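You operate a simulated robot arm through the tools that you are given. There is no shell and no other tool. Be economical: measure what you need, move in short steps, check, and stop when the job is done.

Carry out the task below with a simulated two-armed robot. There is one attempt and no reset: what you move stays moved.

Task
Take the cap off the blue tube and lay it down on the white table top. Stack the labelled box that says "Wool" from the back table top on top of the labelled box labelled "Lace". Take the small blue tin and put it on top of the pale eraser. Put the green yarn bag on the cream table top away in the front of the red yarn box. Take the red spool from the wooden side table top and leave it on the clear block. Put the tall jar labelled "Yellow" from the wooden side table top on the white sorting table top and the tall jar that says "Green" on the wooden table top. Any order will do. Set down upright: red spool, tall jar.

The check looks at the end state, three seconds after you hand in, the way a careful person would. Anything else that was tipped, shoved, dropped, spilled or broken makes it a failure. Lids that push on must go on centred and level and be pressed home; caps that screw on are set level and turned clockwise until they are tight.

Robot
Two 7-joint arms with two-finger parallel grippers on one trunk, on a base that drives. Base frame: it is fixed to the floor where the robot stands at the start and does not move with it; the origin is under the middle of the robot, x ahead of it, y to its left, z up. Readings come in mm, rad, newtons and seconds.
The left shoulder is at the start at [30, 119, 935], the right one opposite. With the tool pointing down near the work surface each hand reaches from about 280 to 680 mm from the robot's upright axis, wherever it stands, measured 20 degrees to its own side. Places, roughly: blue tube (6x6x26 cm) [500, 100, 900]; clear block (6x6x2 cm) [-6400, -2600, 700]; front of the red yarn box (19x18 cm) [2400, 540, 960]; green yarn bag (16x4x15 cm) [-300, -5600, 800]; labelled box [-500, -3000, 750]; pale eraser (11x6x4 cm) [0, -5800, 800]; red spool (4x4x6 cm) [-6500, -2800, 800]; small blue tin (6x6x5 cm) [-500, -5500, 800]; tall jar [-6500, -2750, 750]; white sorting table top [-6300, -1600, 700]; wooden table top [-8700, -1000, 700]. Payload 3.43 kg a hand.
The TCP of each hand is the grasp point between the finger pads, 30 mm short of the fingertips. In the tool frame z runs along the fingers and y along their closing line. Largest opening 94 mm; finger width 28, thickness 10; the body of the gripper, 50 by 96 mm, starts 55 mm behind the TCP.
Orientation is told as [roll, pitch, yaw] about the base's x, y, z axes, in that order, counted from this pose: with the fingers straight down and closing along the base's y, the tool's x points along the base's -x, its y along +y and its z along -z.

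Tools
- The arms move only by the tool move_arm. It takes "left_plan", "right_plan" or both (then of equal length, played together; a hand with none holds still); each is a list of rows, each a list of 7 numbers: the finger opening in mm, from 0 to 94, then the shift along the tool's x, y, z in mm, then the turn, a rotation vector about the tool's x, y, z in degrees. In form: [[claw, x, y, z, rx, ry, rz], ...]. A call has 1 to 20 rows; each row shifts and turns the commanded pose from where the row before left it, along the tool's axes as they then stand. Rows are played at 5 a second. More than 50 mm and 0.15 rad between two rows, or a gripper value outside its range, and nothing of the call is played. Where a pose cannot be reached the arm comes as near as it can. A force on the tool above 40 N (or 10 N above the force at the start of the call, whichever is more), or a blocked arm, ends the call early, and 0.2 s more pass. The fingers move at their own pace (about 72 mm/s each) and stop on an object; they squeeze with about 28 N. The grip force told is the motor's: it shows also when the fingers shut on nothing. Time passes only in rows, and 0.2 s behind the last, so rows that do not move let the fingers close. It gives the time, the measured TCP pose, the force on the tool (base axes), the opening and the grip force at its end, in the units of the frame above (readings bear some noise), with the torque about the TCP (base axes, N m) and any sound that the robot's microphone picked up.
- Cameras (640 x 400 px; columns grow to the right, rows downward): "scene" is now at [39.9, 22.6, 1637.2]; the picture's right is [0.34, -0.94, 0.00], its down [-0.76, -0.27, -0.59] and it looks along [0.55, 0.20, -0.81] (base axes); focal length 258 px, centre (320, 200). "left" rides on the left gripper at [76, -14, -102] in its tool frame; the picture's right is [0.18, 0.98, 0.00], its down [-0.75, 0.14, -0.64] and it looks along [-0.63, 0.12, 0.77] (tool axes); focal length 243 px, centre (320, 200). "right" rides on the right gripper at [76, 14, -102] in its tool frame; the picture's right is [-0.18, 0.98, 0.00], its down [-0.75, -0.14, -0.64] and it looks along [-0.63, -0.12, 0.77] (tool axes); focal length 243 px, centre (320, 200). There is no depth. A picture from a camera that has moved, and an enlarged one, comes with that camera's place and axes in the base frame and with its lens.
- camera(camera): a new picture of that camera. No time passes.
- lift_body(by): slides the trunk up (or, below 0, down) by that many mm; the arms and the scene camera ride with it, the base frame stays. It gives what a move gives, with no picture.
- steer(legs): drives the robot by 1 to 6 legs, each [ahead, turn to the left] in mm and rad, along the robot's own axes; the way and the turn of a leg run together, so that a leg with both is an arc; at most 1500 mm and 3.142 rad a leg. The arms and the cameras ride along, it lands a little off, and it stops where it bumps. It gives what a move gives.
- aim_head(pan, tilt): turns the head with the scene camera to pan (to the left, within 2.496 rad either way) and tilt (down, from -0.506 to 1.204), counted from straight ahead of the robot. It gives what a move gives.
- zoom(camera, box): a new picture of the part [left, top, right, bottom] of that camera's present view, enlarged. No time passes.
- sign_off(): hands the job in; it is judged then, once.

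Go step by step. Nothing tells you exact positions but the pictures and the camera data: compare them with the known pose of the tool, close in by small moves and look again before you grip or let go. The budget is 196 turns and 192 pictures, counting those below and the enlarged ones. Unless the task says otherwise, let go and move clear before handing in.

The tools are called after "Request:" by a JSON object that holds its "fn" and its "kwargs". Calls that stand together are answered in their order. move_arm: Moves the arms, as the interface text tells. Its arguments: {"type":"object","properties":{"left_plan":{"type":"array","items":{"type":"array","items":{"type":"number"}}},"right_plan":{"type":"array","items":{"type":"array","items":{"type":"number"}}}},"required":[]} The other tools are called the same way: lift_body (by) slides the trunk up or down; steer (legs) drives the base; aim_head (pan, tilt) turns the head that bears the scene camera; camera (camera) takes a picture; zoom (camera, box) takes an enlarged picture of a part of a camera's view; sign_off () hands the job in.

At the start:

```text
time_s: 0.0
left_ee_pos: [398.0, 275.8, 1158.6]
left_tcp_rot: [-0.001, 0.0, -0.003]
left_ft_force: [-0.8, -0.5, 0.9]
left_wrist_torque: [0.01, 0.0, 0.02]
left_width: 94.3
left_grip_force: 0.0
right_ee_pos: [358.5, -58.3, 1142.8]
right_tcp_rot: [0.0, 0.001, -0.004]
right_ft_force: [-0.2, 0.3, 0.1]
right_wrist_torque: [-0.01, 0.01, -0.02]
right_width: 94.3
right_grip_force: 0.0
trunk travel left (down, up): [-200.0, 210.0]
robot x, y, heading: [-0.7, 1.0, 0.0]
head pan, tilt: [0.344, 0.941]
```

scene: 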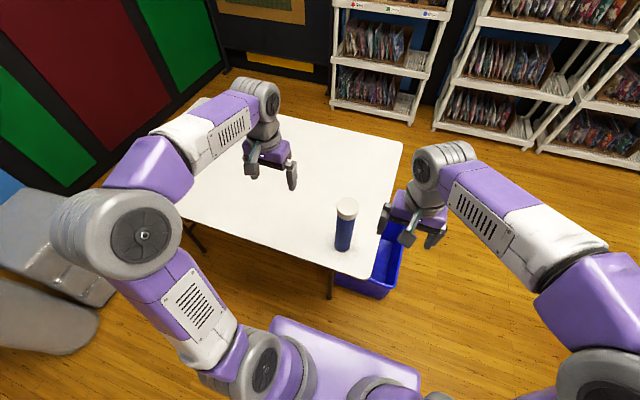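
right: 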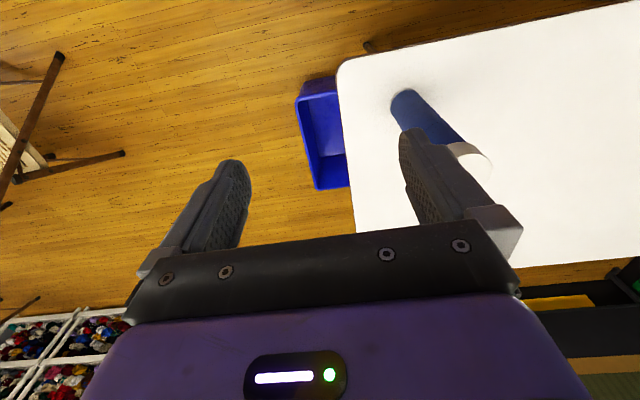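
left: 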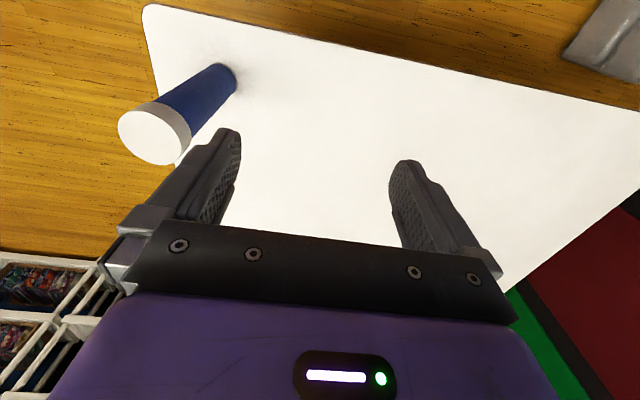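

The blue tube with its white cap stands on the white table near [455, 90], with its top around z 1030. I'll look closer at the cap first.

Request:
{"fn": "zoom", "kwargs": {"camera": "scene", "box": [300, 180, 400, 260]}}

Request:
{"fn": "zoom", "kwargs": {"camera": "left", "box": [100, 40, 260, 180]}}

```text
5.00 times, centred on (350, 220) of scene
camera zoom: at [39.9, 22.6, 1637.2], right [0.34, -0.94, 0.0], down [-0.76, -0.27, -0.59], along [0.55, 0.2, -0.81], focal length 1291 px, centre (170, 100)
```

zoom: 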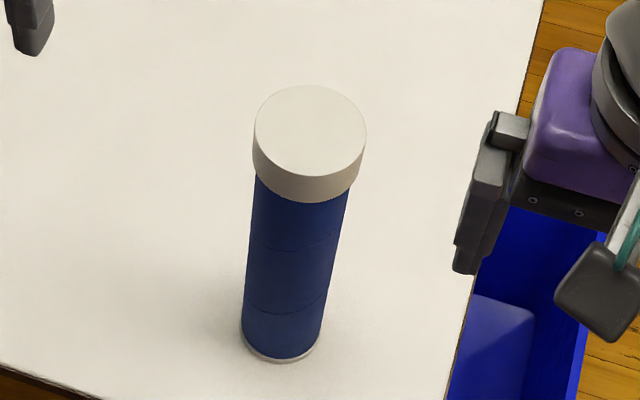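

```text
2.86 times, centred on (180, 110) of left
camera zoom: at [321.3, 262.8, 1261.3], right [-0.18, 0.98, 0.0], down [0.75, 0.14, 0.64], along [0.63, 0.12, -0.77], focal length 693 px, centre (720, 457)
```

zoom: 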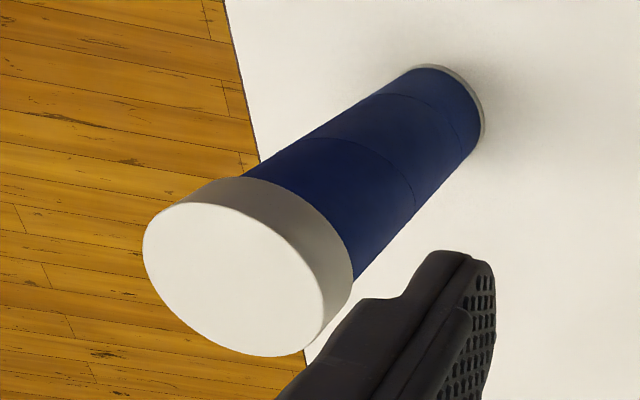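

The two views agree: the cap's top centre is at about [479, 93, 1000]. It looks like a push-on cap, so I'll steady the tube with the right hand from the side and pull with the left from above, turning the right hand first.

Request:
{"fn": "move_arm", "kwargs": {"right_plan": [[94, 0, 0, 0, 0, 0, -7.5], [94, 0, 0, 0, 0, 0, -7.5], [94, 0, 0, 0, 0, 0, -7.5], [94, 0, 0, 0, 0, 0, -7.5], [94, 0, 0, 0, 0, 0, -7.5], [94, 0, 0, 0, 0, 0, -7.5], [94, 0, 0, 0, 0, -8.2, 0], [94, 0, 0, 0, 0, -8.2, 0], [94, 0, 0, 0, 0, -8.2, 0], [94, 0, 0, 0, 0, -8.2, 0], [94, 0, 0, 0, 0, -8.2, 0], [94, 0, 0, 0, 0, -8.2, 0], [94, 0, 0, 0, 0, -8.2, 0], [94, 0, 0, 0, 0, -8.2, 0], [94, 0, 0, 0, 0, -8.2, 0], [94, 0, 0, 0, 0, -8.2, 0], [94, 0, 0, 0, 0, -8, 0], [94, 0, 0, 0, 0, 0, 0]]}}

Request:
{"fn": "camera", "kwargs": {"camera": "scene"}}

```text
time_s: 3.8
left_ee_pos: [396.2, 276.9, 1159.6]
left_tcp_rot: [0.0, 0.0, -0.005]
left_ft_force: [-0.4, -0.1, 0.8]
left_wrist_torque: [0.02, -0.02, -0.02]
left_width: 94.3
left_grip_force: 0.0
right_ee_pos: [402.8, -64.9, 1166.1]
right_tcp_rot: [-1.902, -1.568, 2.682]
right_ft_force: [-0.3, 0.4, -0.9]
right_wrist_torque: [0.0, 0.01, 0.01]
right_width: 94.1
right_grip_force: 0.0
right hand out of reach, approached as far as the arm can: row 15, 16, 17
trunk travel left (down, up): [-200.0, 210.0]
robot x, y, heading: [4.2, 0.1, 0.004]
head pan, tilt: [0.344, 0.941]
```

```text
186 pictures are left
camera scene: at [39.3, 23.1, 1637.3], right [0.34, -0.94, 0.0], down [-0.76, -0.27, -0.59], along [0.56, 0.2, -0.81], focal length 258 px, centre (320, 200)
```

scene: 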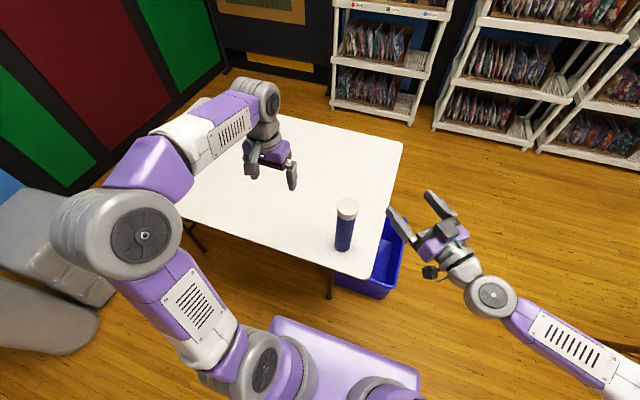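

The right hand now points level along 45°. I'll lower it beside the tube.

Request:
{"fn": "move_arm", "kwargs": {"right_plan": [[94, 40, 0, 0, 0, 0, 0], [94, 45, 0, 0, 0, 0, 0], [94, 45, 0, 0, 0, 0, 0], [94, 45, 0, 0, 0, 0, 0], [94, 45, 0, 0, 0, 0, 0], [94, 45, 0, 0, 0, 0, 0], [94, 20, 0, 0, 0, 0, 0], [94, 0, 0, 0, 0, 0, 0]]}}

Request:
{"fn": "camera", "kwargs": {"camera": "scene"}}

Request:
{"fn": "camera", "kwargs": {"camera": "right"}}

```text
time_s: 5.6
left_ee_pos: [398.4, 276.8, 1159.6]
left_tcp_rot: [0.0, 0.0, -0.004]
left_ft_force: [-0.7, 0.1, -0.1]
left_wrist_torque: [-0.01, -0.01, -0.01]
left_width: 94.1
left_grip_force: 0.1
right_ee_pos: [417.9, -66.7, 884.9]
right_tcp_rot: [1.571, -1.571, -0.79]
right_ft_force: [0.1, -0.4, 0.3]
right_wrist_torque: [0.03, 0.01, -0.02]
right_width: 93.9
right_grip_force: 0.0
right hand out of reach, approached as far as the arm can: row 1, 2
trunk travel left (down, up): [-200.0, 210.0]
robot x, y, heading: [-0.3, -0.7, -0.001]
head pan, tilt: [0.344, 0.941]
```

```text
185 pictures are left
camera scene: at [39.9, 22.7, 1637.2], right [0.34, -0.94, 0.0], down [-0.76, -0.27, -0.59], along [0.55, 0.2, -0.81], focal length 258 px, centre (320, 200)
```

scene: 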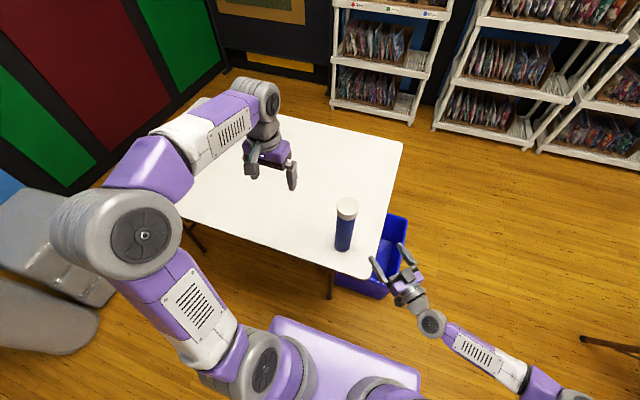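

```text
184 pictures are left
camera right: at [335.4, -128.7, 807.2], right [-0.69, 0.7, 0.18], down [-0.36, -0.55, 0.75], along [0.63, 0.46, 0.63], focal length 243 px, centre (320, 200)
```

right: 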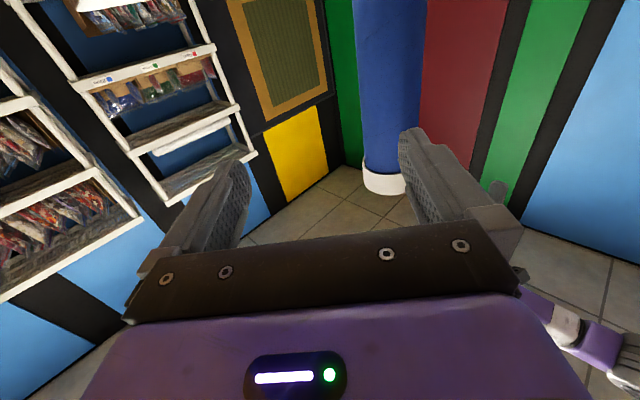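

Now I'll line up with the tube (69 mm sideways), then advance.

Request:
{"fn": "move_arm", "kwargs": {"right_plan": [[94, 0, 35, 0, 0, 0, 0], [94, 0, 34.5, 0, 0, 0, 0], [94, 0, 0, 30, 0, 0, 0], [94, 0, 0, 30, 0, 0, 0], [94, 0, 0, 0, 0, 0, 0]]}}

Request:
{"fn": "zoom", "kwargs": {"camera": "scene", "box": [300, 180, 460, 280]}}

Request:
{"fn": "camera", "kwargs": {"camera": "right"}}

```text
time_s: 6.8
left_ee_pos: [397.6, 275.9, 1158.9]
left_tcp_rot: [0.001, -0.002, -0.003]
left_ft_force: [0.6, -0.8, 0.2]
left_wrist_torque: [0.01, 0.01, 0.02]
left_width: 94.0
left_grip_force: 0.0
right_ee_pos: [412.6, 19.7, 886.4]
right_tcp_rot: [-0.74, -1.571, 1.522]
right_ft_force: [-0.6, 0.8, 0.0]
right_wrist_torque: [0.02, -0.01, 0.0]
right_width: 94.0
right_grip_force: 0.1
right hand out of reach, approached as far as the arm can: row 4
trunk travel left (down, up): [-200.0, 210.0]
robot x, y, heading: [-0.1, 0.5, 0.0]
head pan, tilt: [0.344, 0.941]
```

```text
4.00 times, centred on (380, 230) of scene
camera zoom: at [39.7, 22.4, 1637.2], right [0.34, -0.94, 0.0], down [-0.76, -0.27, -0.59], along [0.55, 0.2, -0.81], focal length 1033 px, centre (80, 80)
```

zoom: 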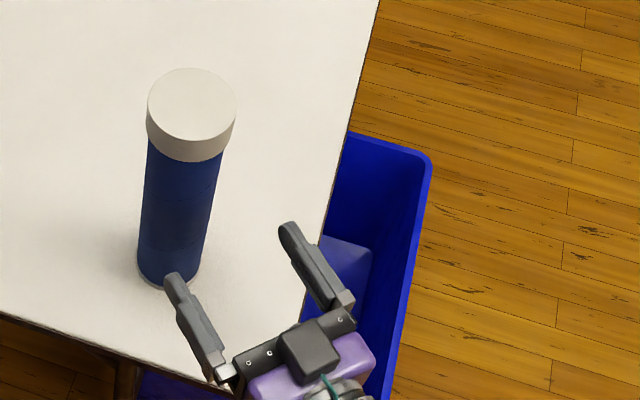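

```text
182 pictures are left
camera right: at [329.6, -42.2, 809.5], right [-0.69, 0.7, 0.18], down [-0.36, -0.55, 0.75], along [0.63, 0.46, 0.63], focal length 243 px, centre (320, 200)
```

right: 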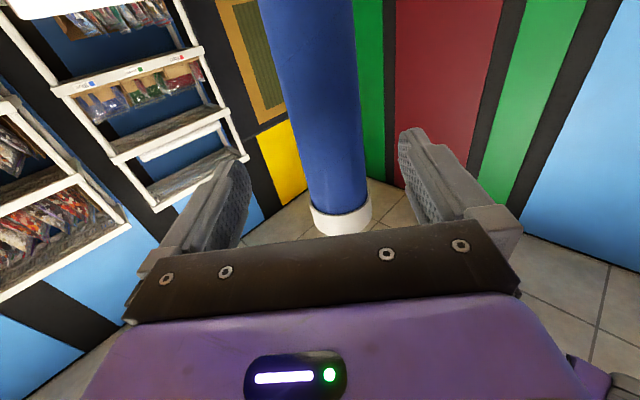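

Alignment looks good: the tube is between the fingers. I'll advance and close gently.

Request:
{"fn": "move_arm", "kwargs": {"right_plan": [[94, 0, 3, 30, 0, 0, 0], [94, 0, 2, 30, 0, 0, 0], [94, 0, 0, 30, 0, 0, 0], [94, 0, 0, 6, 0, 0, 0], [94, 0, 0, 0, 0, 0, 0]]}}

Request:
{"fn": "zoom", "kwargs": {"camera": "scene", "box": [300, 180, 460, 280]}}

Request:
{"fn": "camera", "kwargs": {"camera": "right"}}

```text
time_s: 8.0
left_ee_pos: [397.8, 276.5, 1158.7]
left_tcp_rot: [0.0, 0.002, -0.004]
left_ft_force: [0.7, -0.6, -0.1]
left_wrist_torque: [0.02, 0.0, 0.03]
left_width: 93.9
left_grip_force: 0.0
right_ee_pos: [465.8, 22.7, 912.0]
right_tcp_rot: [-0.768, -1.569, 1.547]
right_ft_force: [0.0, 0.2, -0.3]
right_wrist_torque: [0.02, 0.01, 0.02]
right_width: 93.9
right_grip_force: 0.1
right hand out of reach, approached as far as the arm can: row 1, 2, 3, 4
trunk travel left (down, up): [-200.0, 210.0]
robot x, y, heading: [-1.1, 0.5, 0.002]
head pan, tilt: [0.344, 0.941]
```

```text
4.00 times, centred on (380, 230) of scene
camera zoom: at [39.9, 22.6, 1637.2], right [0.34, -0.94, 0.0], down [-0.76, -0.27, -0.59], along [0.55, 0.2, -0.81], focal length 1033 px, centre (80, 80)
```

zoom: 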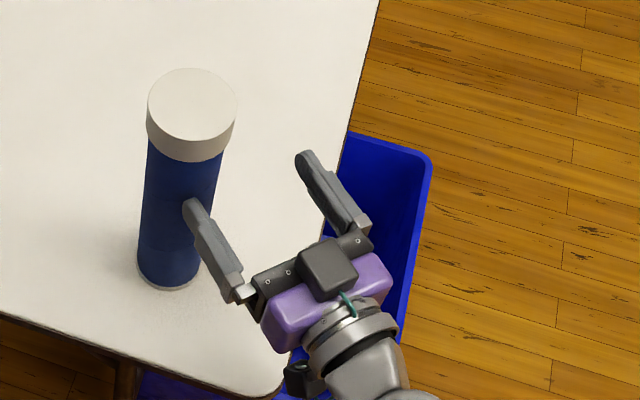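

```text
180 pictures are left
camera right: at [383.6, -39.3, 835.4], right [-0.69, 0.7, 0.18], down [-0.36, -0.55, 0.75], along [0.63, 0.46, 0.63], focal length 243 px, centre (320, 200)
```

right: 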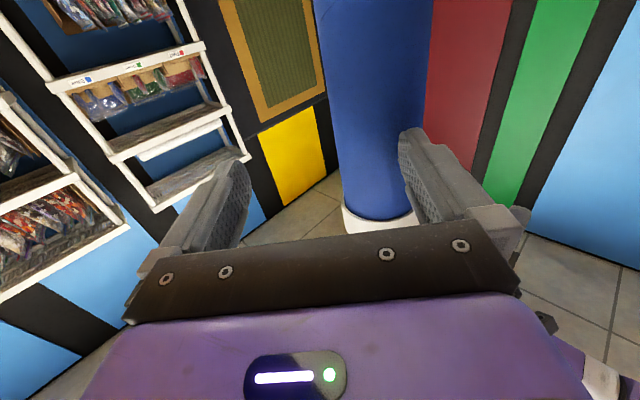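

The right arm can't reach this close in. I'll withdraw the hand, back the base up 120 mm and approach again.

Request:
{"fn": "move_arm", "kwargs": {"right_plan": [[94, 0, 0, -40, 0, 0, 0], [94, 0, 0, -40, 0, 0, 0], [94, 0, 0, 0, 0, 0, 0]]}}

Request:
{"fn": "steer", "kwargs": {"legs": [[-130, 0]]}}

Request:
{"fn": "camera", "kwargs": {"camera": "scene"}}

```text
time_s: 8.8
left_ee_pos: [399.3, 277.6, 1158.3]
left_tcp_rot: [-0.001, -0.001, -0.002]
left_ft_force: [0.4, 0.6, -0.1]
left_wrist_torque: [0.01, -0.01, 0.01]
left_width: 94.1
left_grip_force: 0.1
right_ee_pos: [410.6, -34.0, 913.2]
right_tcp_rot: [-1.463, -1.569, 2.245]
right_ft_force: [0.3, 0.1, 0.2]
right_wrist_torque: [0.01, -0.01, 0.04]
right_width: 93.9
right_grip_force: 0.1
trunk travel left (down, up): [-200.0, 210.0]
robot x, y, heading: [-0.4, 1.3, -0.002]
head pan, tilt: [0.344, 0.941]
```

```text
time_s: 10.1
left_ee_pos: [266.8, 276.4, 1159.4]
left_tcp_rot: [0.0, -0.001, -0.001]
left_ft_force: [-1.3, -0.1, -0.4]
left_wrist_torque: [0.02, -0.05, -0.03]
left_width: 93.9
left_grip_force: 0.1
right_ee_pos: [278.4, -34.9, 913.9]
right_tcp_rot: [-2.115, -1.569, 2.899]
right_ft_force: [-0.4, 0.7, -0.1]
right_wrist_torque: [0.0, 0.03, -0.02]
right_width: 94.2
right_grip_force: 0.0
trunk travel left (down, up): [-200.0, 210.0]
robot x, y, heading: [-131.4, 3.0, 0.001]
head pan, tilt: [0.344, 0.941]
```

```text
179 pictures are left
camera scene: at [-91.9, 22.6, 1637.3], right [0.34, -0.94, 0.0], down [-0.76, -0.27, -0.59], along [0.56, 0.2, -0.81], focal length 258 px, centre (320, 200)
```

scene: 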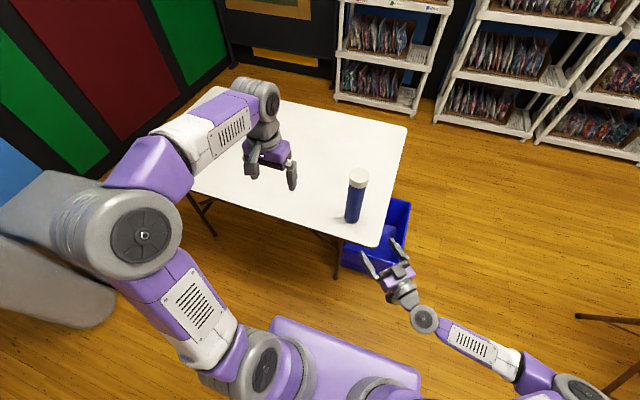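

Commands are tracked from the reached pose. The hand is at [278, -35, 914] and the tube is at [479, 93], so I'll align and come within about 100 mm.

Request:
{"fn": "move_arm", "kwargs": {"right_plan": [[94, 20, -25, 0, 0, 0, 0], [94, 20, -26, 0, 0, 0, 0], [94, 0, 0, 45, 0, 0, 0], [94, 0, 0, 45, 0, 0, 0], [94, 0, 0, 43, 0, 0, 0], [94, 0, 0, 0, 0, 0, 0]]}}

Request:
{"fn": "camera", "kwargs": {"camera": "right"}}

```text
time_s: 11.5
left_ee_pos: [267.3, 277.5, 1158.1]
left_tcp_rot: [-0.002, 0.0, -0.004]
left_ft_force: [0.2, -0.3, -0.7]
left_wrist_torque: [-0.01, 0.01, -0.04]
left_width: 94.0
left_grip_force: 0.0
right_ee_pos: [394.5, -7.8, 887.1]
right_tcp_rot: [-0.478, -1.57, 1.263]
right_ft_force: [-0.9, 0.2, 0.1]
right_wrist_torque: [0.02, -0.01, 0.01]
right_width: 94.1
right_grip_force: 0.1
right hand out of reach, approached as far as the arm can: row 5
trunk travel left (down, up): [-200.0, 210.0]
robot x, y, heading: [-132.0, -1.5, -0.002]
head pan, tilt: [0.344, 0.941]
```

```text
178 pictures are left
camera right: at [310.8, -70.1, 810.9], right [-0.69, 0.7, 0.18], down [-0.36, -0.55, 0.75], along [0.63, 0.46, 0.63], focal length 243 px, centre (320, 200)
```

right: 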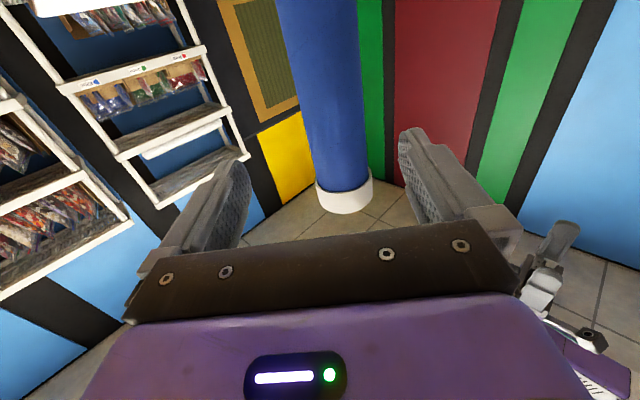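

The limit is the wrist at that steep yaw. I'll turn the hand back to a shallower yaw (~10°) and tilt it somewhat down.

Request:
{"fn": "move_arm", "kwargs": {"right_plan": [[94, 0, 0, -40, 0, 0, 0], [94, 0, 0, 0, 7, 0, 0], [94, 0, 0, 0, 7, 0, 0], [94, 0, 0, 0, 7, 0, 0], [94, 0, 0, 0, 7, 0, 0], [94, 0, 0, 0, 7, 0, 0], [94, 0, 0, 0, 0, 8, 0], [94, 0, 0, 0, 0, 8, 0], [94, 0, 0, 0, 0, 8, 0], [94, 0, 0, 0, 0, 0, 0]]}}

Request:
{"fn": "camera", "kwargs": {"camera": "scene"}}

Request:
{"fn": "camera", "kwargs": {"camera": "right"}}

```text
time_s: 13.7
left_ee_pos: [268.0, 277.2, 1159.4]
left_tcp_rot: [0.0, -0.001, -0.002]
left_ft_force: [0.1, 0.5, -0.5]
left_wrist_torque: [0.03, -0.01, -0.04]
left_width: 94.0
left_grip_force: 0.0
right_ee_pos: [358.5, -82.5, 906.4]
right_tcp_rot: [-0.003, -1.152, 0.174]
right_ft_force: [0.1, 0.1, 0.0]
right_wrist_torque: [0.0, -0.01, -0.02]
right_width: 93.8
right_grip_force: 0.1
right hand out of reach, approached as far as the arm can: row 4, 5, 6
trunk travel left (down, up): [-200.0, 210.0]
robot x, y, heading: [-132.2, -0.8, 0.001]
head pan, tilt: [0.344, 0.941]
```

```text
177 pictures are left
camera scene: at [-90.2, 22.6, 1637.2], right [0.34, -0.94, 0.0], down [-0.76, -0.27, -0.59], along [0.55, 0.2, -0.81], focal length 258 px, centre (320, 200)
```

scene: 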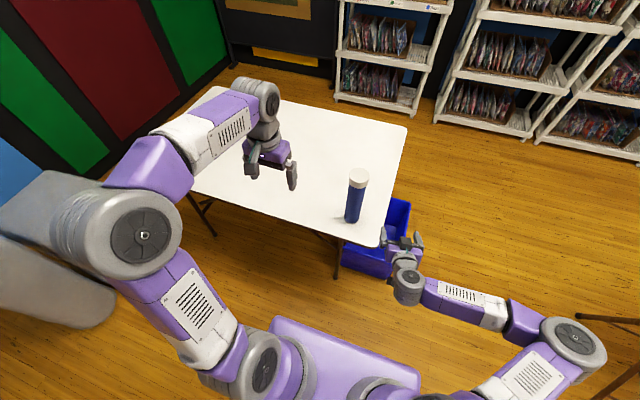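

```text
176 pictures are left
camera right: at [233.8, -88.8, 878.7], right [-0.09, 0.98, 0.17], down [-0.25, -0.19, 0.95], along [0.96, 0.05, 0.26], focal length 243 px, centre (320, 200)
```

right: 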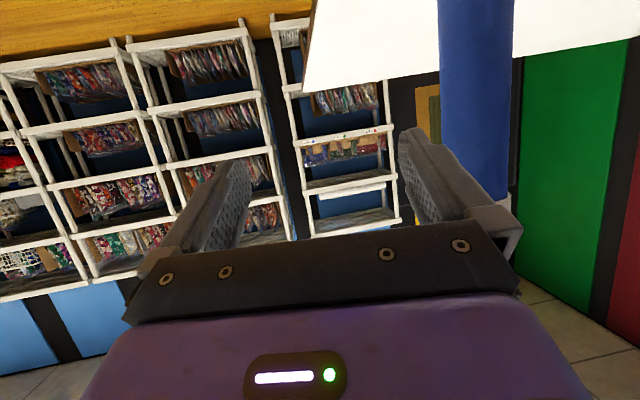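

Now the wrist has more room. I'll shift left 152 mm to line up, then advance part way.

Request:
{"fn": "move_arm", "kwargs": {"right_plan": [[94, 0, 38, 0, 0, 0, 0], [94, 0, 38, 0, 0, 0, 0], [94, 0, 38, 0, 0, 0, 0], [94, 0, 38, 0, 0, 0, 0], [94, -19, 0, 30, 0, 0, 0], [94, 0, 0, 30, 0, 0, 0], [94, 0, 0, 0, 0, 0, 0]]}}

Request:
{"fn": "camera", "kwargs": {"camera": "right"}}

```text
time_s: 15.3
left_ee_pos: [266.9, 276.0, 1159.1]
left_tcp_rot: [0.001, 0.0, -0.001]
left_ft_force: [-0.1, -0.4, 0.8]
left_wrist_torque: [0.05, 0.04, -0.02]
left_width: 94.2
left_grip_force: 0.1
right_ee_pos: [386.6, -71.3, 911.4]
right_tcp_rot: [-0.001, -1.152, 0.172]
right_ft_force: [-0.3, 0.1, -0.1]
right_wrist_torque: [-0.02, -0.05, -0.01]
right_width: 93.9
right_grip_force: 0.1
right hand out of reach, approached as far as the arm can: row 1, 2, 3, 4, 5, 6
trunk travel left (down, up): [-200.0, 210.0]
robot x, y, heading: [-129.6, -0.1, 0.001]
head pan, tilt: [0.344, 0.941]
```

```text
175 pictures are left
camera right: at [261.7, -79.7, 883.0], right [-0.1, 0.98, 0.17], down [-0.25, -0.19, 0.95], along [0.96, 0.05, 0.27], focal length 243 px, centre (320, 200)
```

right: 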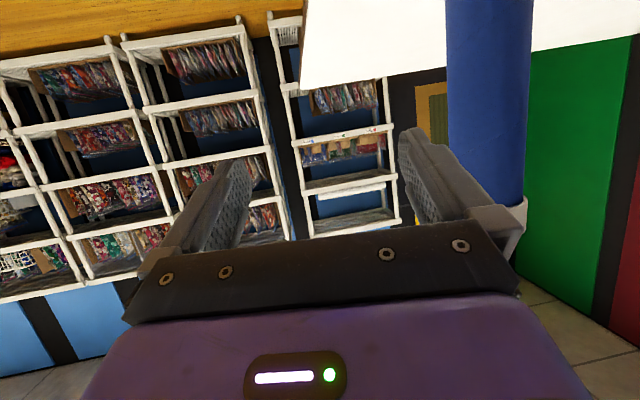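

The right arm is near its joint limits here. I'll leave it clear of the tube and test whether the cap pulls off with the left hand alone, starting by moving the left hand above the cap.

Request:
{"fn": "move_arm", "kwargs": {"left_plan": [[94, -35.4, -30.5, 0, 0, 0, 0], [94, -35.4, -30.5, 0, 0, 0, 0], [94, -35.4, -30.5, 0, 0, 0, 0], [94, -35.4, -30.5, 0, 0, 0, 0], [94, -35.4, -30.5, 0, 0, 0, 0], [94, -35.4, -30.5, 0, 0, 0, 0], [94, 0, 0, 40, 0, 0, 0], [94, 0, 0, 35, 0, 0, 0], [94, 0, 0, 0, 0, 0, 0]]}}

Request:
{"fn": "camera", "kwargs": {"camera": "left"}}

Request:
{"fn": "zoom", "kwargs": {"camera": "scene", "box": [280, 120, 440, 220]}}

```text
time_s: 17.3
left_ee_pos: [454.2, 105.7, 1079.7]
left_tcp_rot: [0.002, 0.002, -0.002]
left_ft_force: [-0.2, -0.2, 0.1]
left_wrist_torque: [-0.02, 0.0, -0.01]
left_width: 93.7
left_grip_force: 0.1
left hand out of reach, approached as far as the arm can: row 6
right_ee_pos: [385.9, -72.6, 910.3]
right_tcp_rot: [0.0, -1.152, 0.173]
right_ft_force: [-0.8, 0.4, 0.4]
right_wrist_torque: [-0.01, -0.03, 0.04]
right_width: 93.9
right_grip_force: 0.0
trunk travel left (down, up): [-200.0, 210.0]
robot x, y, heading: [-127.7, -1.3, -0.003]
head pan, tilt: [0.344, 0.941]
```

```text
174 pictures are left
camera left: at [378.6, 92.8, 1182.7], right [-0.18, 0.98, 0.0], down [0.75, 0.14, 0.64], along [0.63, 0.12, -0.77], focal length 243 px, centre (320, 200)
```

left: 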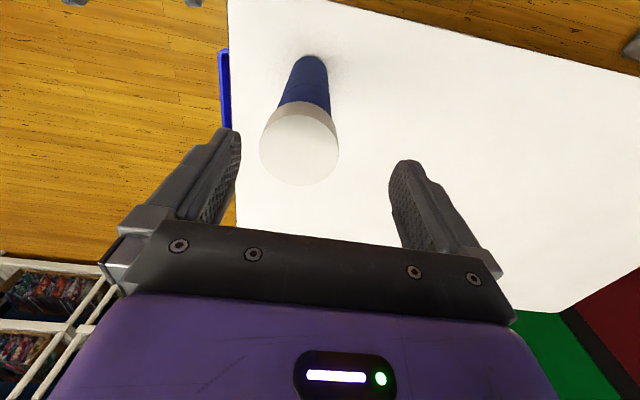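

```text
4.00 times, centred on (360, 170) of scene
camera zoom: at [-90.2, 22.5, 1637.2], right [0.34, -0.94, 0.0], down [-0.76, -0.27, -0.59], along [0.55, 0.2, -0.81], focal length 1033 px, centre (160, 320)
```

zoom: 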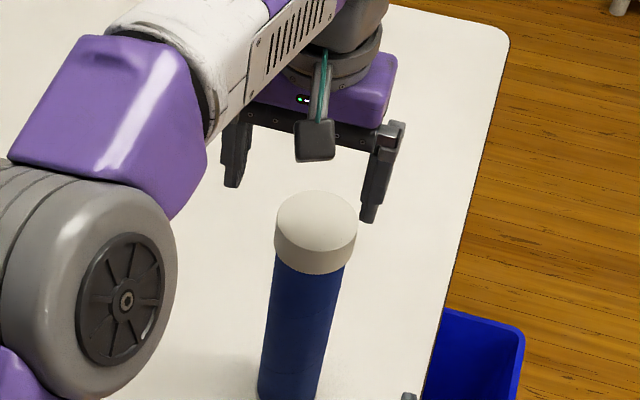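

The left hand is slightly short of reach, so I'll move the base forward 80 mm. The fingertips stay above the cap.

Request:
{"fn": "steer", "kwargs": {"legs": [[80, 0]]}}

Request:
{"fn": "move_arm", "kwargs": {"left_plan": [[94, 27, -6, 0, 0, 0, 0], [94, 27, -6, 0, 0, 0, 0], [94, 0, 0, 0, 0, 0, 0]]}}

Request:
{"fn": "camera", "kwargs": {"camera": "left"}}

```text
time_s: 18.4
left_ee_pos: [535.1, 107.1, 1080.1]
left_tcp_rot: [0.0, 0.001, -0.003]
left_ft_force: [1.1, 0.6, -0.1]
left_wrist_torque: [0.01, 0.04, -0.02]
left_width: 94.2
left_grip_force: 0.1
right_ee_pos: [468.1, -72.0, 911.0]
right_tcp_rot: [0.002, -1.153, 0.174]
right_ft_force: [0.6, -0.1, 0.1]
right_wrist_torque: [-0.02, 0.01, 0.0]
right_width: 94.1
right_grip_force: 0.1
trunk travel left (down, up): [-200.0, 210.0]
robot x, y, heading: [-53.5, 1.4, 0.005]
head pan, tilt: [0.344, 0.941]
```

```text
time_s: 19.1
left_ee_pos: [480.2, 95.3, 1080.9]
left_tcp_rot: [0.0, 0.001, -0.003]
left_ft_force: [-0.2, 0.7, 0.1]
left_wrist_torque: [0.02, 0.03, -0.01]
left_width: 94.3
left_grip_force: 0.1
right_ee_pos: [465.3, -72.0, 910.7]
right_tcp_rot: [-0.001, -1.152, 0.173]
right_ft_force: [-0.6, 0.5, -0.9]
right_wrist_torque: [0.01, 0.02, 0.01]
right_width: 94.0
right_grip_force: 0.1
trunk travel left (down, up): [-200.0, 210.0]
robot x, y, heading: [-52.3, -0.5, 0.005]
head pan, tilt: [0.344, 0.941]
```

```text
172 pictures are left
camera left: at [404.5, 80.7, 1182.8], right [-0.18, 0.98, 0.0], down [0.75, 0.14, 0.64], along [0.63, 0.12, -0.77], focal length 243 px, centre (320, 200)
```

left: 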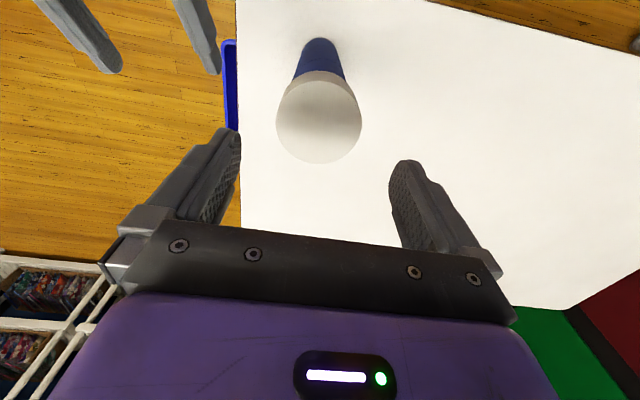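

The cap is centred under the hand. I'll descend and close on the cap.

Request:
{"fn": "move_arm", "kwargs": {"left_plan": [[94, 2, 0, 40, 0, 0, 0], [94, 0, 0, 35, 0, 0, 0], [94, 0, 0, 18, 0, 0, 0], [60, 0, 0, 0, 0, 0, 0], [55, 0, 0, 0, 0, 0, 0], [50, 0, 0, 0, 0, 0, 0], [50, 0, 0, 0, 0, 0, 0]]}}

Request:
{"fn": "camera", "kwargs": {"camera": "left"}}

Request:
{"fn": "zoom", "kwargs": {"camera": "scene", "box": [280, 120, 440, 220]}}

```text
time_s: 20.8
left_ee_pos: [476.6, 95.7, 986.9]
left_tcp_rot: [0.0, -0.001, 0.0]
left_ft_force: [0.5, -0.7, -1.6]
left_wrist_torque: [0.03, -0.01, -0.06]
left_width: 71.2
left_grip_force: 27.6
right_ee_pos: [465.9, -71.8, 910.7]
right_tcp_rot: [-0.002, -1.15, 0.174]
right_ft_force: [-0.1, 0.1, 0.4]
right_wrist_torque: [-0.02, -0.01, -0.03]
right_width: 94.0
right_grip_force: 0.1
trunk travel left (down, up): [-200.0, 210.0]
robot x, y, heading: [-51.3, 1.8, 0.004]
head pan, tilt: [0.344, 0.941]
```

```text
171 pictures are left
camera left: at [400.4, 81.7, 1089.2], right [-0.18, 0.98, 0.0], down [0.75, 0.14, 0.64], along [0.63, 0.12, -0.77], focal length 243 px, centre (320, 200)
```

left: 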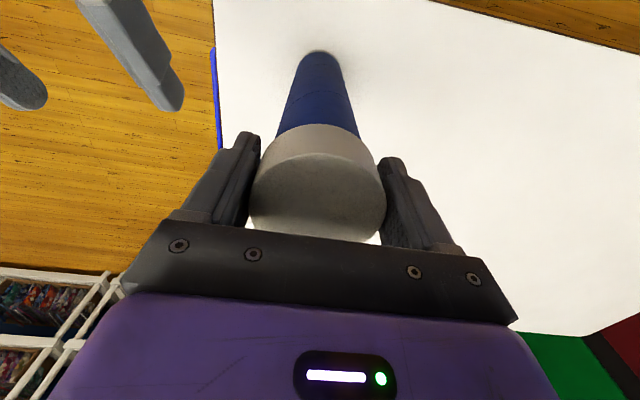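

```text
4.00 times, centred on (360, 170) of scene
camera zoom: at [-11.1, 22.8, 1637.2], right [0.34, -0.94, 0.0], down [-0.76, -0.27, -0.59], along [0.55, 0.2, -0.81], focal length 1033 px, centre (160, 320)
```

zoom: 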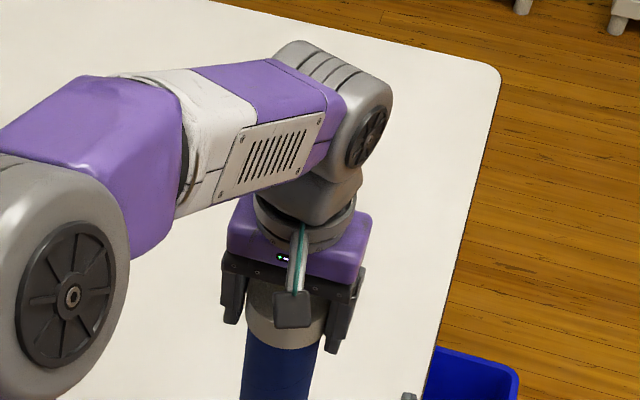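

The cap is gripped at 71 mm. I'll lift a little and read the force.

Request:
{"fn": "move_arm", "kwargs": {"left_plan": [[50, 0, 0, -3, 0, 0, 0], [50, 0, 0, -3, 0, 0, 0], [50, 0, 0, -4, 0, 0, 0], [50, 0, 0, 0, 0, 0, 0]]}}

Request:
{"fn": "camera", "kwargs": {"camera": "left"}}

```text
time_s: 21.8
left_ee_pos: [479.0, 95.4, 997.9]
left_tcp_rot: [0.0, -0.001, -0.003]
left_ft_force: [-0.4, -0.8, -1.4]
left_wrist_torque: [0.02, 0.01, -0.01]
left_width: 71.3
left_grip_force: 28.6
right_ee_pos: [465.5, -71.8, 912.0]
right_tcp_rot: [0.0, -1.152, 0.172]
right_ft_force: [-0.3, -0.3, 0.7]
right_wrist_torque: [0.0, -0.01, -0.01]
right_width: 93.7
right_grip_force: 0.1
trunk travel left (down, up): [-200.0, 210.0]
robot x, y, heading: [-45.2, -2.0, -0.002]
head pan, tilt: [0.344, 0.941]
```

```text
169 pictures are left
camera left: at [401.5, 81.8, 1099.8], right [-0.18, 0.98, 0.0], down [0.75, 0.14, 0.64], along [0.63, 0.12, -0.77], focal length 243 px, centre (320, 200)
```

left: 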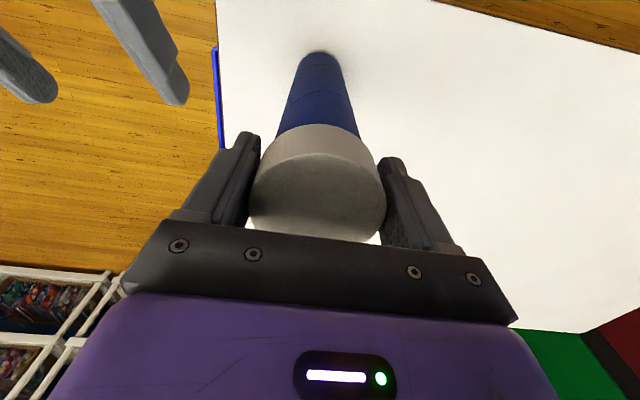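

I need to see whether the tube rose with the cap.

Request:
{"fn": "zoom", "kwargs": {"camera": "left", "box": [270, 30, 380, 140]}}

Request:
{"fn": "move_arm", "kwargs": {"left_plan": [[50, 0, 0, -10, 0, 0, 0], [50, 0, 0, -10, 0, 0, 0], [50, 0, 0, 0, 0, 0, 0]]}}

Request:
{"fn": "zoom", "kwargs": {"camera": "left", "box": [270, 30, 380, 140]}}

```text
3.64 times, centred on (325, 85) of left
camera zoom: at [401.5, 81.8, 1099.8], right [-0.18, 0.98, 0.0], down [0.75, 0.14, 0.64], along [0.63, 0.12, -0.77], focal length 882 px, centre (302, 618)
```

zoom: 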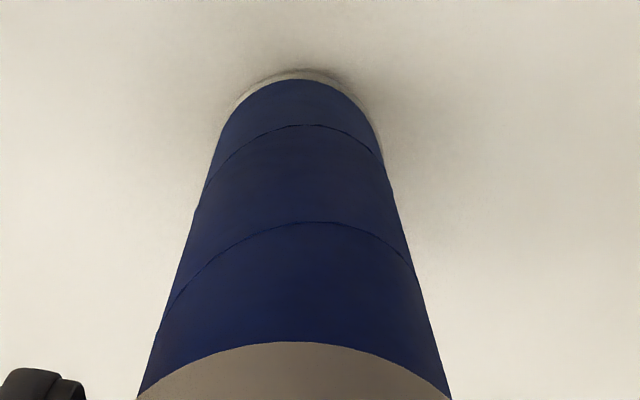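

```text
time_s: 22.6
left_ee_pos: [478.9, 96.1, 1017.3]
left_tcp_rot: [0.0, 0.001, -0.003]
left_ft_force: [-0.9, 0.4, -1.3]
left_wrist_torque: [-0.03, 0.03, 0.0]
left_width: 71.2
left_grip_force: 28.1
right_ee_pos: [466.4, -73.0, 912.0]
right_tcp_rot: [0.0, -1.152, 0.172]
right_ft_force: [-0.1, 0.4, -0.7]
right_wrist_torque: [0.03, 0.04, -0.01]
right_width: 93.9
right_grip_force: 0.1
trunk travel left (down, up): [-200.0, 210.0]
robot x, y, heading: [-50.9, -0.2, 0.004]
head pan, tilt: [0.344, 0.941]
```

```text
3.64 times, centred on (325, 85) of left
camera zoom: at [401.8, 81.9, 1120.3], right [-0.18, 0.98, 0.0], down [0.75, 0.14, 0.64], along [0.63, 0.12, -0.77], focal length 882 px, centre (302, 618)
```

zoom: 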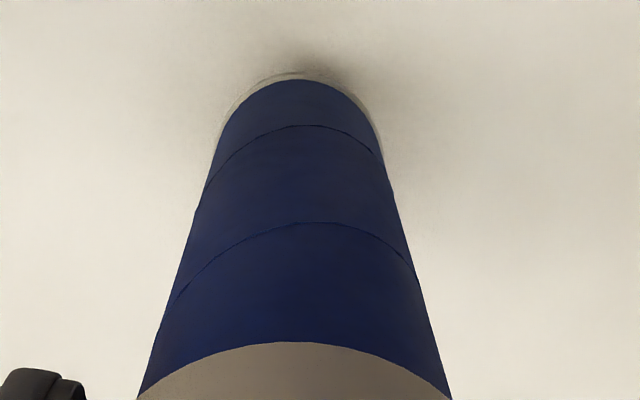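

The tube rose with the cap and weighs little, so I need both hands. I'll set it back down, release and raise the left hand, and withdraw the right hand. Then I'll turn the base left so the tube is in front of the right arm.

Request:
{"fn": "move_arm", "kwargs": {"left_plan": [[50, 0, 0, 10, 0, 0, 0], [50, 0, 0, 10, 0, 0, 0], [50, 0, 0, 7, 0, 0, 0], [50, 0, 0, 3, 0, 0, 0], [50, 0, 0, 0, 0, 0, 0]]}}

Request:
{"fn": "zoom", "kwargs": {"camera": "left", "box": [270, 30, 380, 140]}}

```text
time_s: 23.8
left_ee_pos: [477.8, 96.5, 987.1]
left_tcp_rot: [-0.001, 0.0, -0.002]
left_ft_force: [0.2, -0.1, -0.6]
left_wrist_torque: [-0.02, -0.01, 0.01]
left_width: 71.4
left_grip_force: 28.0
right_ee_pos: [466.1, -71.8, 910.3]
right_tcp_rot: [0.002, -1.151, 0.173]
right_ft_force: [1.0, 0.7, -0.1]
right_wrist_torque: [0.0, 0.0, -0.01]
right_width: 93.7
right_grip_force: 0.1
trunk travel left (down, up): [-200.0, 210.0]
robot x, y, heading: [-48.7, 3.2, -0.001]
head pan, tilt: [0.344, 0.941]
```

```text
3.64 times, centred on (325, 85) of left
camera zoom: at [401.4, 81.7, 1089.5], right [-0.18, 0.98, 0.0], down [0.75, 0.14, 0.64], along [0.63, 0.12, -0.77], focal length 882 px, centre (302, 618)
```

zoom: 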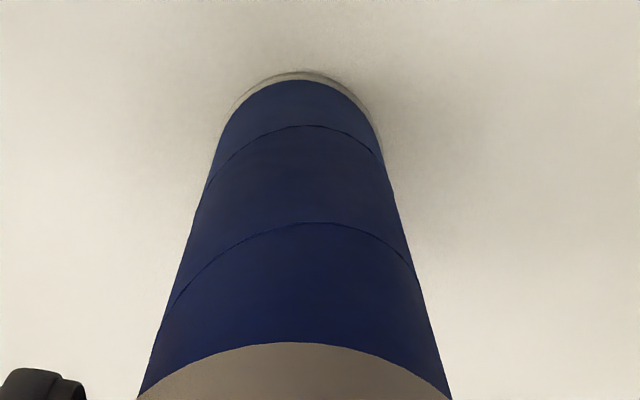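

It is down again. I'll release, raise the left hand, pull the right hand back, and turn left 0.3 rad.

Request:
{"fn": "move_arm", "kwargs": {"left_plan": [[80, 0, 0, 0, 0, 0, 0], [94, 0, 0, 0, 0, 0, 0], [94, 0, 0, -35, 0, 0, 0], [94, 0, 0, -40, 0, 0, 0], [94, 0, 0, -30, 0, 0, 0], [94, 0, 0, 0, 0, 0, 0]], "right_plan": [[94, 0, 0, -30, 0, 0, 0], [94, 0, 0, -30, 0, 0, 0], [94, 0, 0, -30, 0, 0, 0], [94, 0, 0, -30, 0, 0, 0], [94, 0, 0, -30, 0, 0, 0], [94, 0, 0, 0, 0, 0, 0]]}}

Request:
{"fn": "steer", "kwargs": {"legs": [[0, 0.3]]}}

Request:
{"fn": "camera", "kwargs": {"camera": "scene"}}

Request:
{"fn": "camera", "kwargs": {"camera": "right"}}

```text
time_s: 25.1
left_ee_pos: [479.2, 94.2, 1091.1]
left_tcp_rot: [0.002, 0.0, -0.001]
left_ft_force: [-0.8, 0.4, -0.4]
left_wrist_torque: [0.01, 0.0, -0.01]
left_width: 94.0
left_grip_force: 0.1
right_ee_pos: [398.5, -80.7, 959.0]
right_tcp_rot: [0.001, -1.151, 0.177]
right_ft_force: [0.4, -0.2, -0.4]
right_wrist_torque: [0.01, -0.03, -0.01]
right_width: 94.0
right_grip_force: 0.0
right hand out of reach, approached as far as the arm can: row 3, 4, 5
trunk travel left (down, up): [-200.0, 210.0]
robot x, y, heading: [-52.6, -1.1, -0.002]
head pan, tilt: [0.344, 0.941]
```

```text
time_s: 26.5
left_ee_pos: [427.2, 247.8, 1090.6]
left_tcp_rot: [0.001, 0.001, 0.298]
left_ft_force: [-0.4, 0.3, 0.1]
left_wrist_torque: [-0.01, 0.01, 0.02]
left_width: 94.0
left_grip_force: 0.0
right_ee_pos: [402.1, 58.2, 958.8]
right_tcp_rot: [0.001, -1.151, 0.472]
right_ft_force: [-0.3, -0.4, -1.8]
right_wrist_torque: [0.0, 0.0, 0.0]
right_width: 93.8
right_grip_force: 0.1
trunk travel left (down, up): [-200.0, 210.0]
robot x, y, heading: [-52.0, -0.7, 0.303]
head pan, tilt: [0.344, 0.941]
```

```text
165 pictures are left
camera scene: at [-20.4, 33.8, 1637.2], right [0.6, -0.8, 0.0], down [-0.65, -0.49, -0.59], along [0.47, 0.35, -0.81], focal length 258 px, centre (320, 200)
```

scene: 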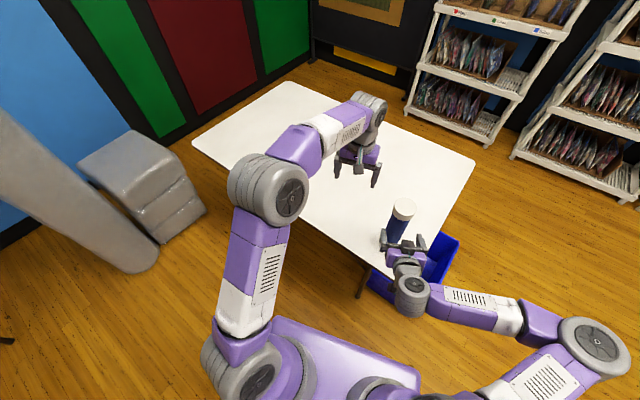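

```text
164 pictures are left
camera right: at [285.5, 13.9, 930.3], right [-0.38, 0.91, 0.17], down [-0.18, -0.25, 0.95], along [0.91, 0.33, 0.26], focal length 243 px, centre (320, 200)
```

right: 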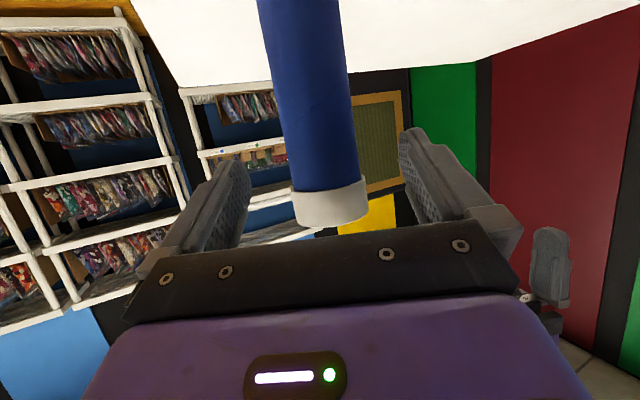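

The tube now sits centred between the right fingers. I'll advance to grip it at about z 870.

Request:
{"fn": "move_arm", "kwargs": {"right_plan": [[94, 10, -1, 20, 0, 0, 0], [94, 15, 0, 25, 0, 0, 0], [94, 15, 0, 25, 0, 0, 0], [94, 7, 0, 25, 0, 0, 0], [94, 0, 0, 16, 0, 0, 0], [94, 0, 0, 0, 0, 0, 0]]}}

Request:
{"fn": "camera", "kwargs": {"camera": "right"}}

Request:
{"fn": "zoom", "kwargs": {"camera": "scene", "box": [340, 160, 480, 260]}}

```text
time_s: 27.9
left_ee_pos: [426.8, 247.0, 1091.7]
left_tcp_rot: [-0.001, 0.0, 0.299]
left_ft_force: [1.4, 0.1, -0.1]
left_wrist_torque: [0.02, 0.0, 0.0]
left_width: 94.2
left_grip_force: 0.0
right_ee_pos: [476.2, 78.7, 874.1]
right_tcp_rot: [0.003, -1.152, 0.472]
right_ft_force: [0.4, 0.2, 0.3]
right_wrist_torque: [-0.01, 0.01, 0.01]
right_width: 94.0
right_grip_force: 0.1
right hand out of reach, approached as far as the arm can: row 4, 5
trunk travel left (down, up): [-200.0, 210.0]
robot x, y, heading: [-52.2, -0.2, 0.299]
head pan, tilt: [0.344, 0.941]
```

```text
163 pictures are left
camera right: at [359.3, 34.9, 845.5], right [-0.38, 0.91, 0.17], down [-0.18, -0.25, 0.95], along [0.91, 0.33, 0.26], focal length 243 px, centre (320, 200)
```

right: 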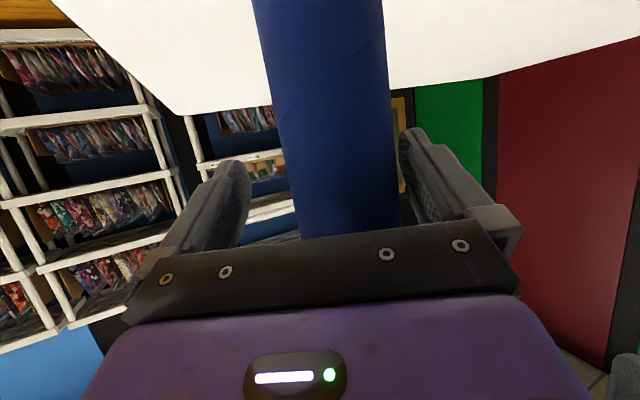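

```text
4.00 times, centred on (410, 210) of scene
camera zoom: at [-20.3, 33.2, 1637.2], right [0.6, -0.8, 0.0], down [-0.65, -0.49, -0.59], along [0.47, 0.35, -0.81], focal length 1033 px, centre (-40, 160)
```

zoom: 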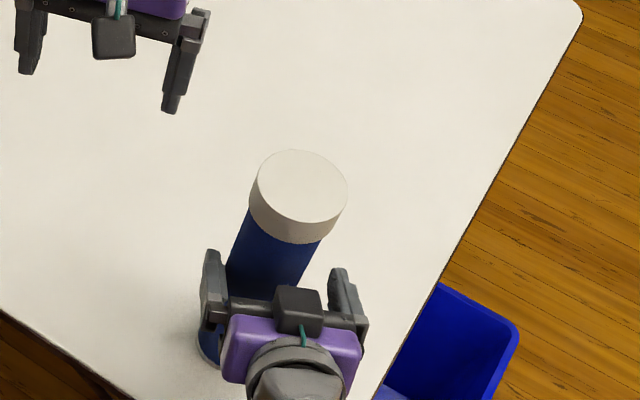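

The hand is about 13 mm right of the tube's centre and at its reach limit. A tiny base turn of 0.025 rad left will centre it.

Request:
{"fn": "steer", "kwargs": {"legs": [[0, 0.025]]}}

Request:
{"fn": "camera", "kwargs": {"camera": "right"}}

```text
time_s: 28.7
left_ee_pos: [420.0, 258.7, 1090.7]
left_tcp_rot: [0.002, 0.0, 0.322]
left_ft_force: [-0.1, -0.9, -0.1]
left_wrist_torque: [-0.03, -0.02, -0.04]
left_width: 94.3
left_grip_force: 0.0
right_ee_pos: [475.2, 91.5, 873.0]
right_tcp_rot: [0.001, -1.151, 0.499]
right_ft_force: [0.4, -0.6, -0.4]
right_wrist_torque: [0.01, 0.0, -0.02]
right_width: 94.1
right_grip_force: 0.1
trunk travel left (down, up): [-200.0, 210.0]
robot x, y, heading: [-49.9, -0.4, 0.33]
head pan, tilt: [0.344, 0.941]
```

```text
161 pictures are left
camera right: at [358.2, 44.9, 845.6], right [-0.41, 0.9, 0.17], down [-0.18, -0.26, 0.95], along [0.9, 0.35, 0.26], focal length 243 px, centre (320, 200)
```

right: 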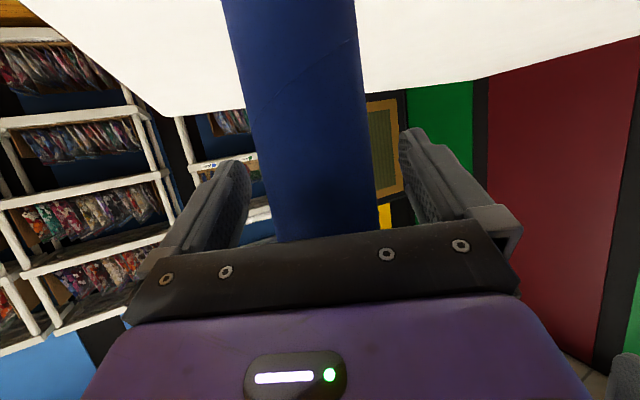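

Centred. I'll close the right hand on the tube, and then shift the left hand over the cap.

Request:
{"fn": "move_arm", "kwargs": {"right_plan": [[75, 0, 0, 0, 0, 0, 0], [65, 0, 0, 0, 0, 0, 0], [50, 0, 0, 0, 0, 0, 0], [50, 0, 0, 0, 0, 0, 0], [50, 0, 0, 0, 0, 0, 0], [50, 0, 0, 0, 0, 0, 0], [50, 0, 0, 0, 0, 0, 0]], "left_plan": [[94, 0, 0, 0, 0, 0, 0], [94, 0, 0, 0, 0, 0, 0], [94, 0, -43.5, 0, 0, 0, 0], [94, 0, -43.5, 0, 0, 0, 0], [94, 0, -43.5, 0, 0, 0, 0], [94, -3, -43.5, 0, 0, 0, 0], [94, 0, 0, 0, 0, 0, 0]]}}

Request:
{"fn": "camera", "kwargs": {"camera": "left"}}

Request:
{"fn": "camera", "kwargs": {"camera": "scene"}}

```text
time_s: 30.3
left_ee_pos: [478.6, 95.6, 1089.6]
left_tcp_rot: [0.001, 0.0, 0.325]
left_ft_force: [-0.9, -0.1, 0.3]
left_wrist_torque: [0.0, -0.02, -0.04]
left_width: 94.2
left_grip_force: 0.1
right_ee_pos: [474.0, 92.2, 873.1]
right_tcp_rot: [0.0, -1.153, 0.499]
right_ft_force: [-0.4, 0.7, 0.1]
right_wrist_torque: [0.08, 0.02, -0.01]
right_width: 61.0
right_grip_force: 28.0
trunk travel left (down, up): [-200.0, 210.0]
robot x, y, heading: [-52.9, 0.4, 0.333]
head pan, tilt: [0.344, 0.941]
```

```text
160 pictures are left
camera left: at [411.9, 58.3, 1191.9], right [-0.49, 0.87, 0.0], down [0.67, 0.37, 0.64], along [0.56, 0.31, -0.77], focal length 243 px, centre (320, 200)
```

left: 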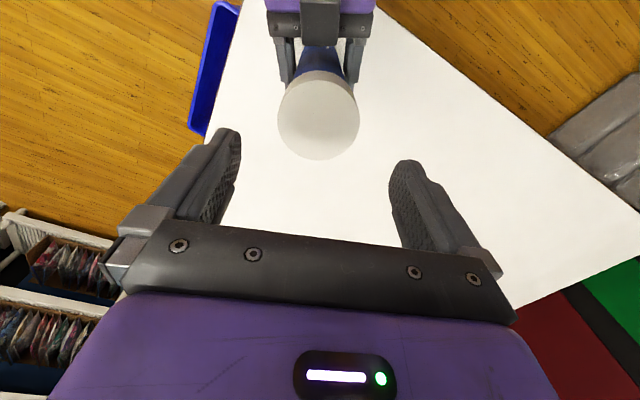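

```text
159 pictures are left
camera scene: at [-21.4, 34.4, 1637.2], right [0.62, -0.78, 0.0], down [-0.63, -0.5, -0.59], along [0.46, 0.37, -0.81], focal length 258 px, centre (320, 200)
```

scene: 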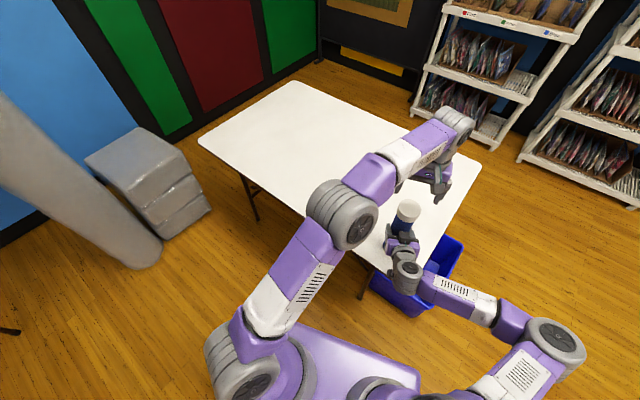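

The right hand holds the tube at 61 mm, and the left hand is over the cap. I'll descend, grip the cap, and pull.

Request:
{"fn": "move_arm", "kwargs": {"left_plan": [[94, 0, 0, 40, 0, 0, 0], [94, 0, 0, 40, 0, 0, 0], [94, 0, 0, 20, 0, 0, 0], [60, 0, 0, 0, 0, 0, 0], [50, 0, 0, 0, 0, 0, 0], [50, 0, 0, 0, 0, 0, 0], [50, 0, 0, -4, 0, 0, 0], [50, 0, 0, -4, 0, 0, 0], [50, 0, 0, -4, 0, 0, 0]], "right_plan": [[50, 0, 0, 0, 0, 0, 0], [50, 0, 0, 0, 0, 0, 0], [50, 0, 0, 0, 0, 0, 0], [50, 0, 0, 0, 0, 0, 0], [50, 0, 0, 0, 0, 0, 0], [50, 0, 0, 0, 0, 0, 0], [50, 0, 0, 0, 0, 0, 0], [50, 0, 0, 0, 0, 0, 0], [50, 0, 0, 0, 0, 0, 0]]}}

Request:
{"fn": "camera", "kwargs": {"camera": "left"}}

```text
time_s: 32.3
left_ee_pos: [478.3, 93.9, 1003.4]
left_tcp_rot: [0.0, 0.0, 0.324]
left_ft_force: [-0.8, -0.7, 0.0]
left_wrist_torque: [0.02, -0.02, 0.02]
left_width: 72.6
left_grip_force: 27.7
right_ee_pos: [474.3, 90.7, 873.1]
right_tcp_rot: [-0.001, -1.152, 0.498]
right_ft_force: [-0.5, 0.5, 1.7]
right_wrist_torque: [-0.01, -0.01, 0.06]
right_width: 61.3
right_grip_force: 28.0
trunk travel left (down, up): [-200.0, 210.0]
robot x, y, heading: [-52.9, -1.0, 0.329]
head pan, tilt: [0.344, 0.941]
heard: snap
```

```text
158 pictures are left
camera left: at [410.2, 56.2, 1105.2], right [-0.49, 0.87, 0.0], down [0.67, 0.37, 0.64], along [0.56, 0.31, -0.77], focal length 243 px, centre (320, 200)
```

left: 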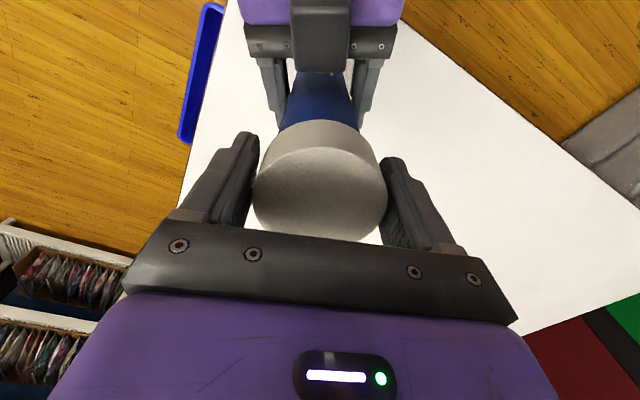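

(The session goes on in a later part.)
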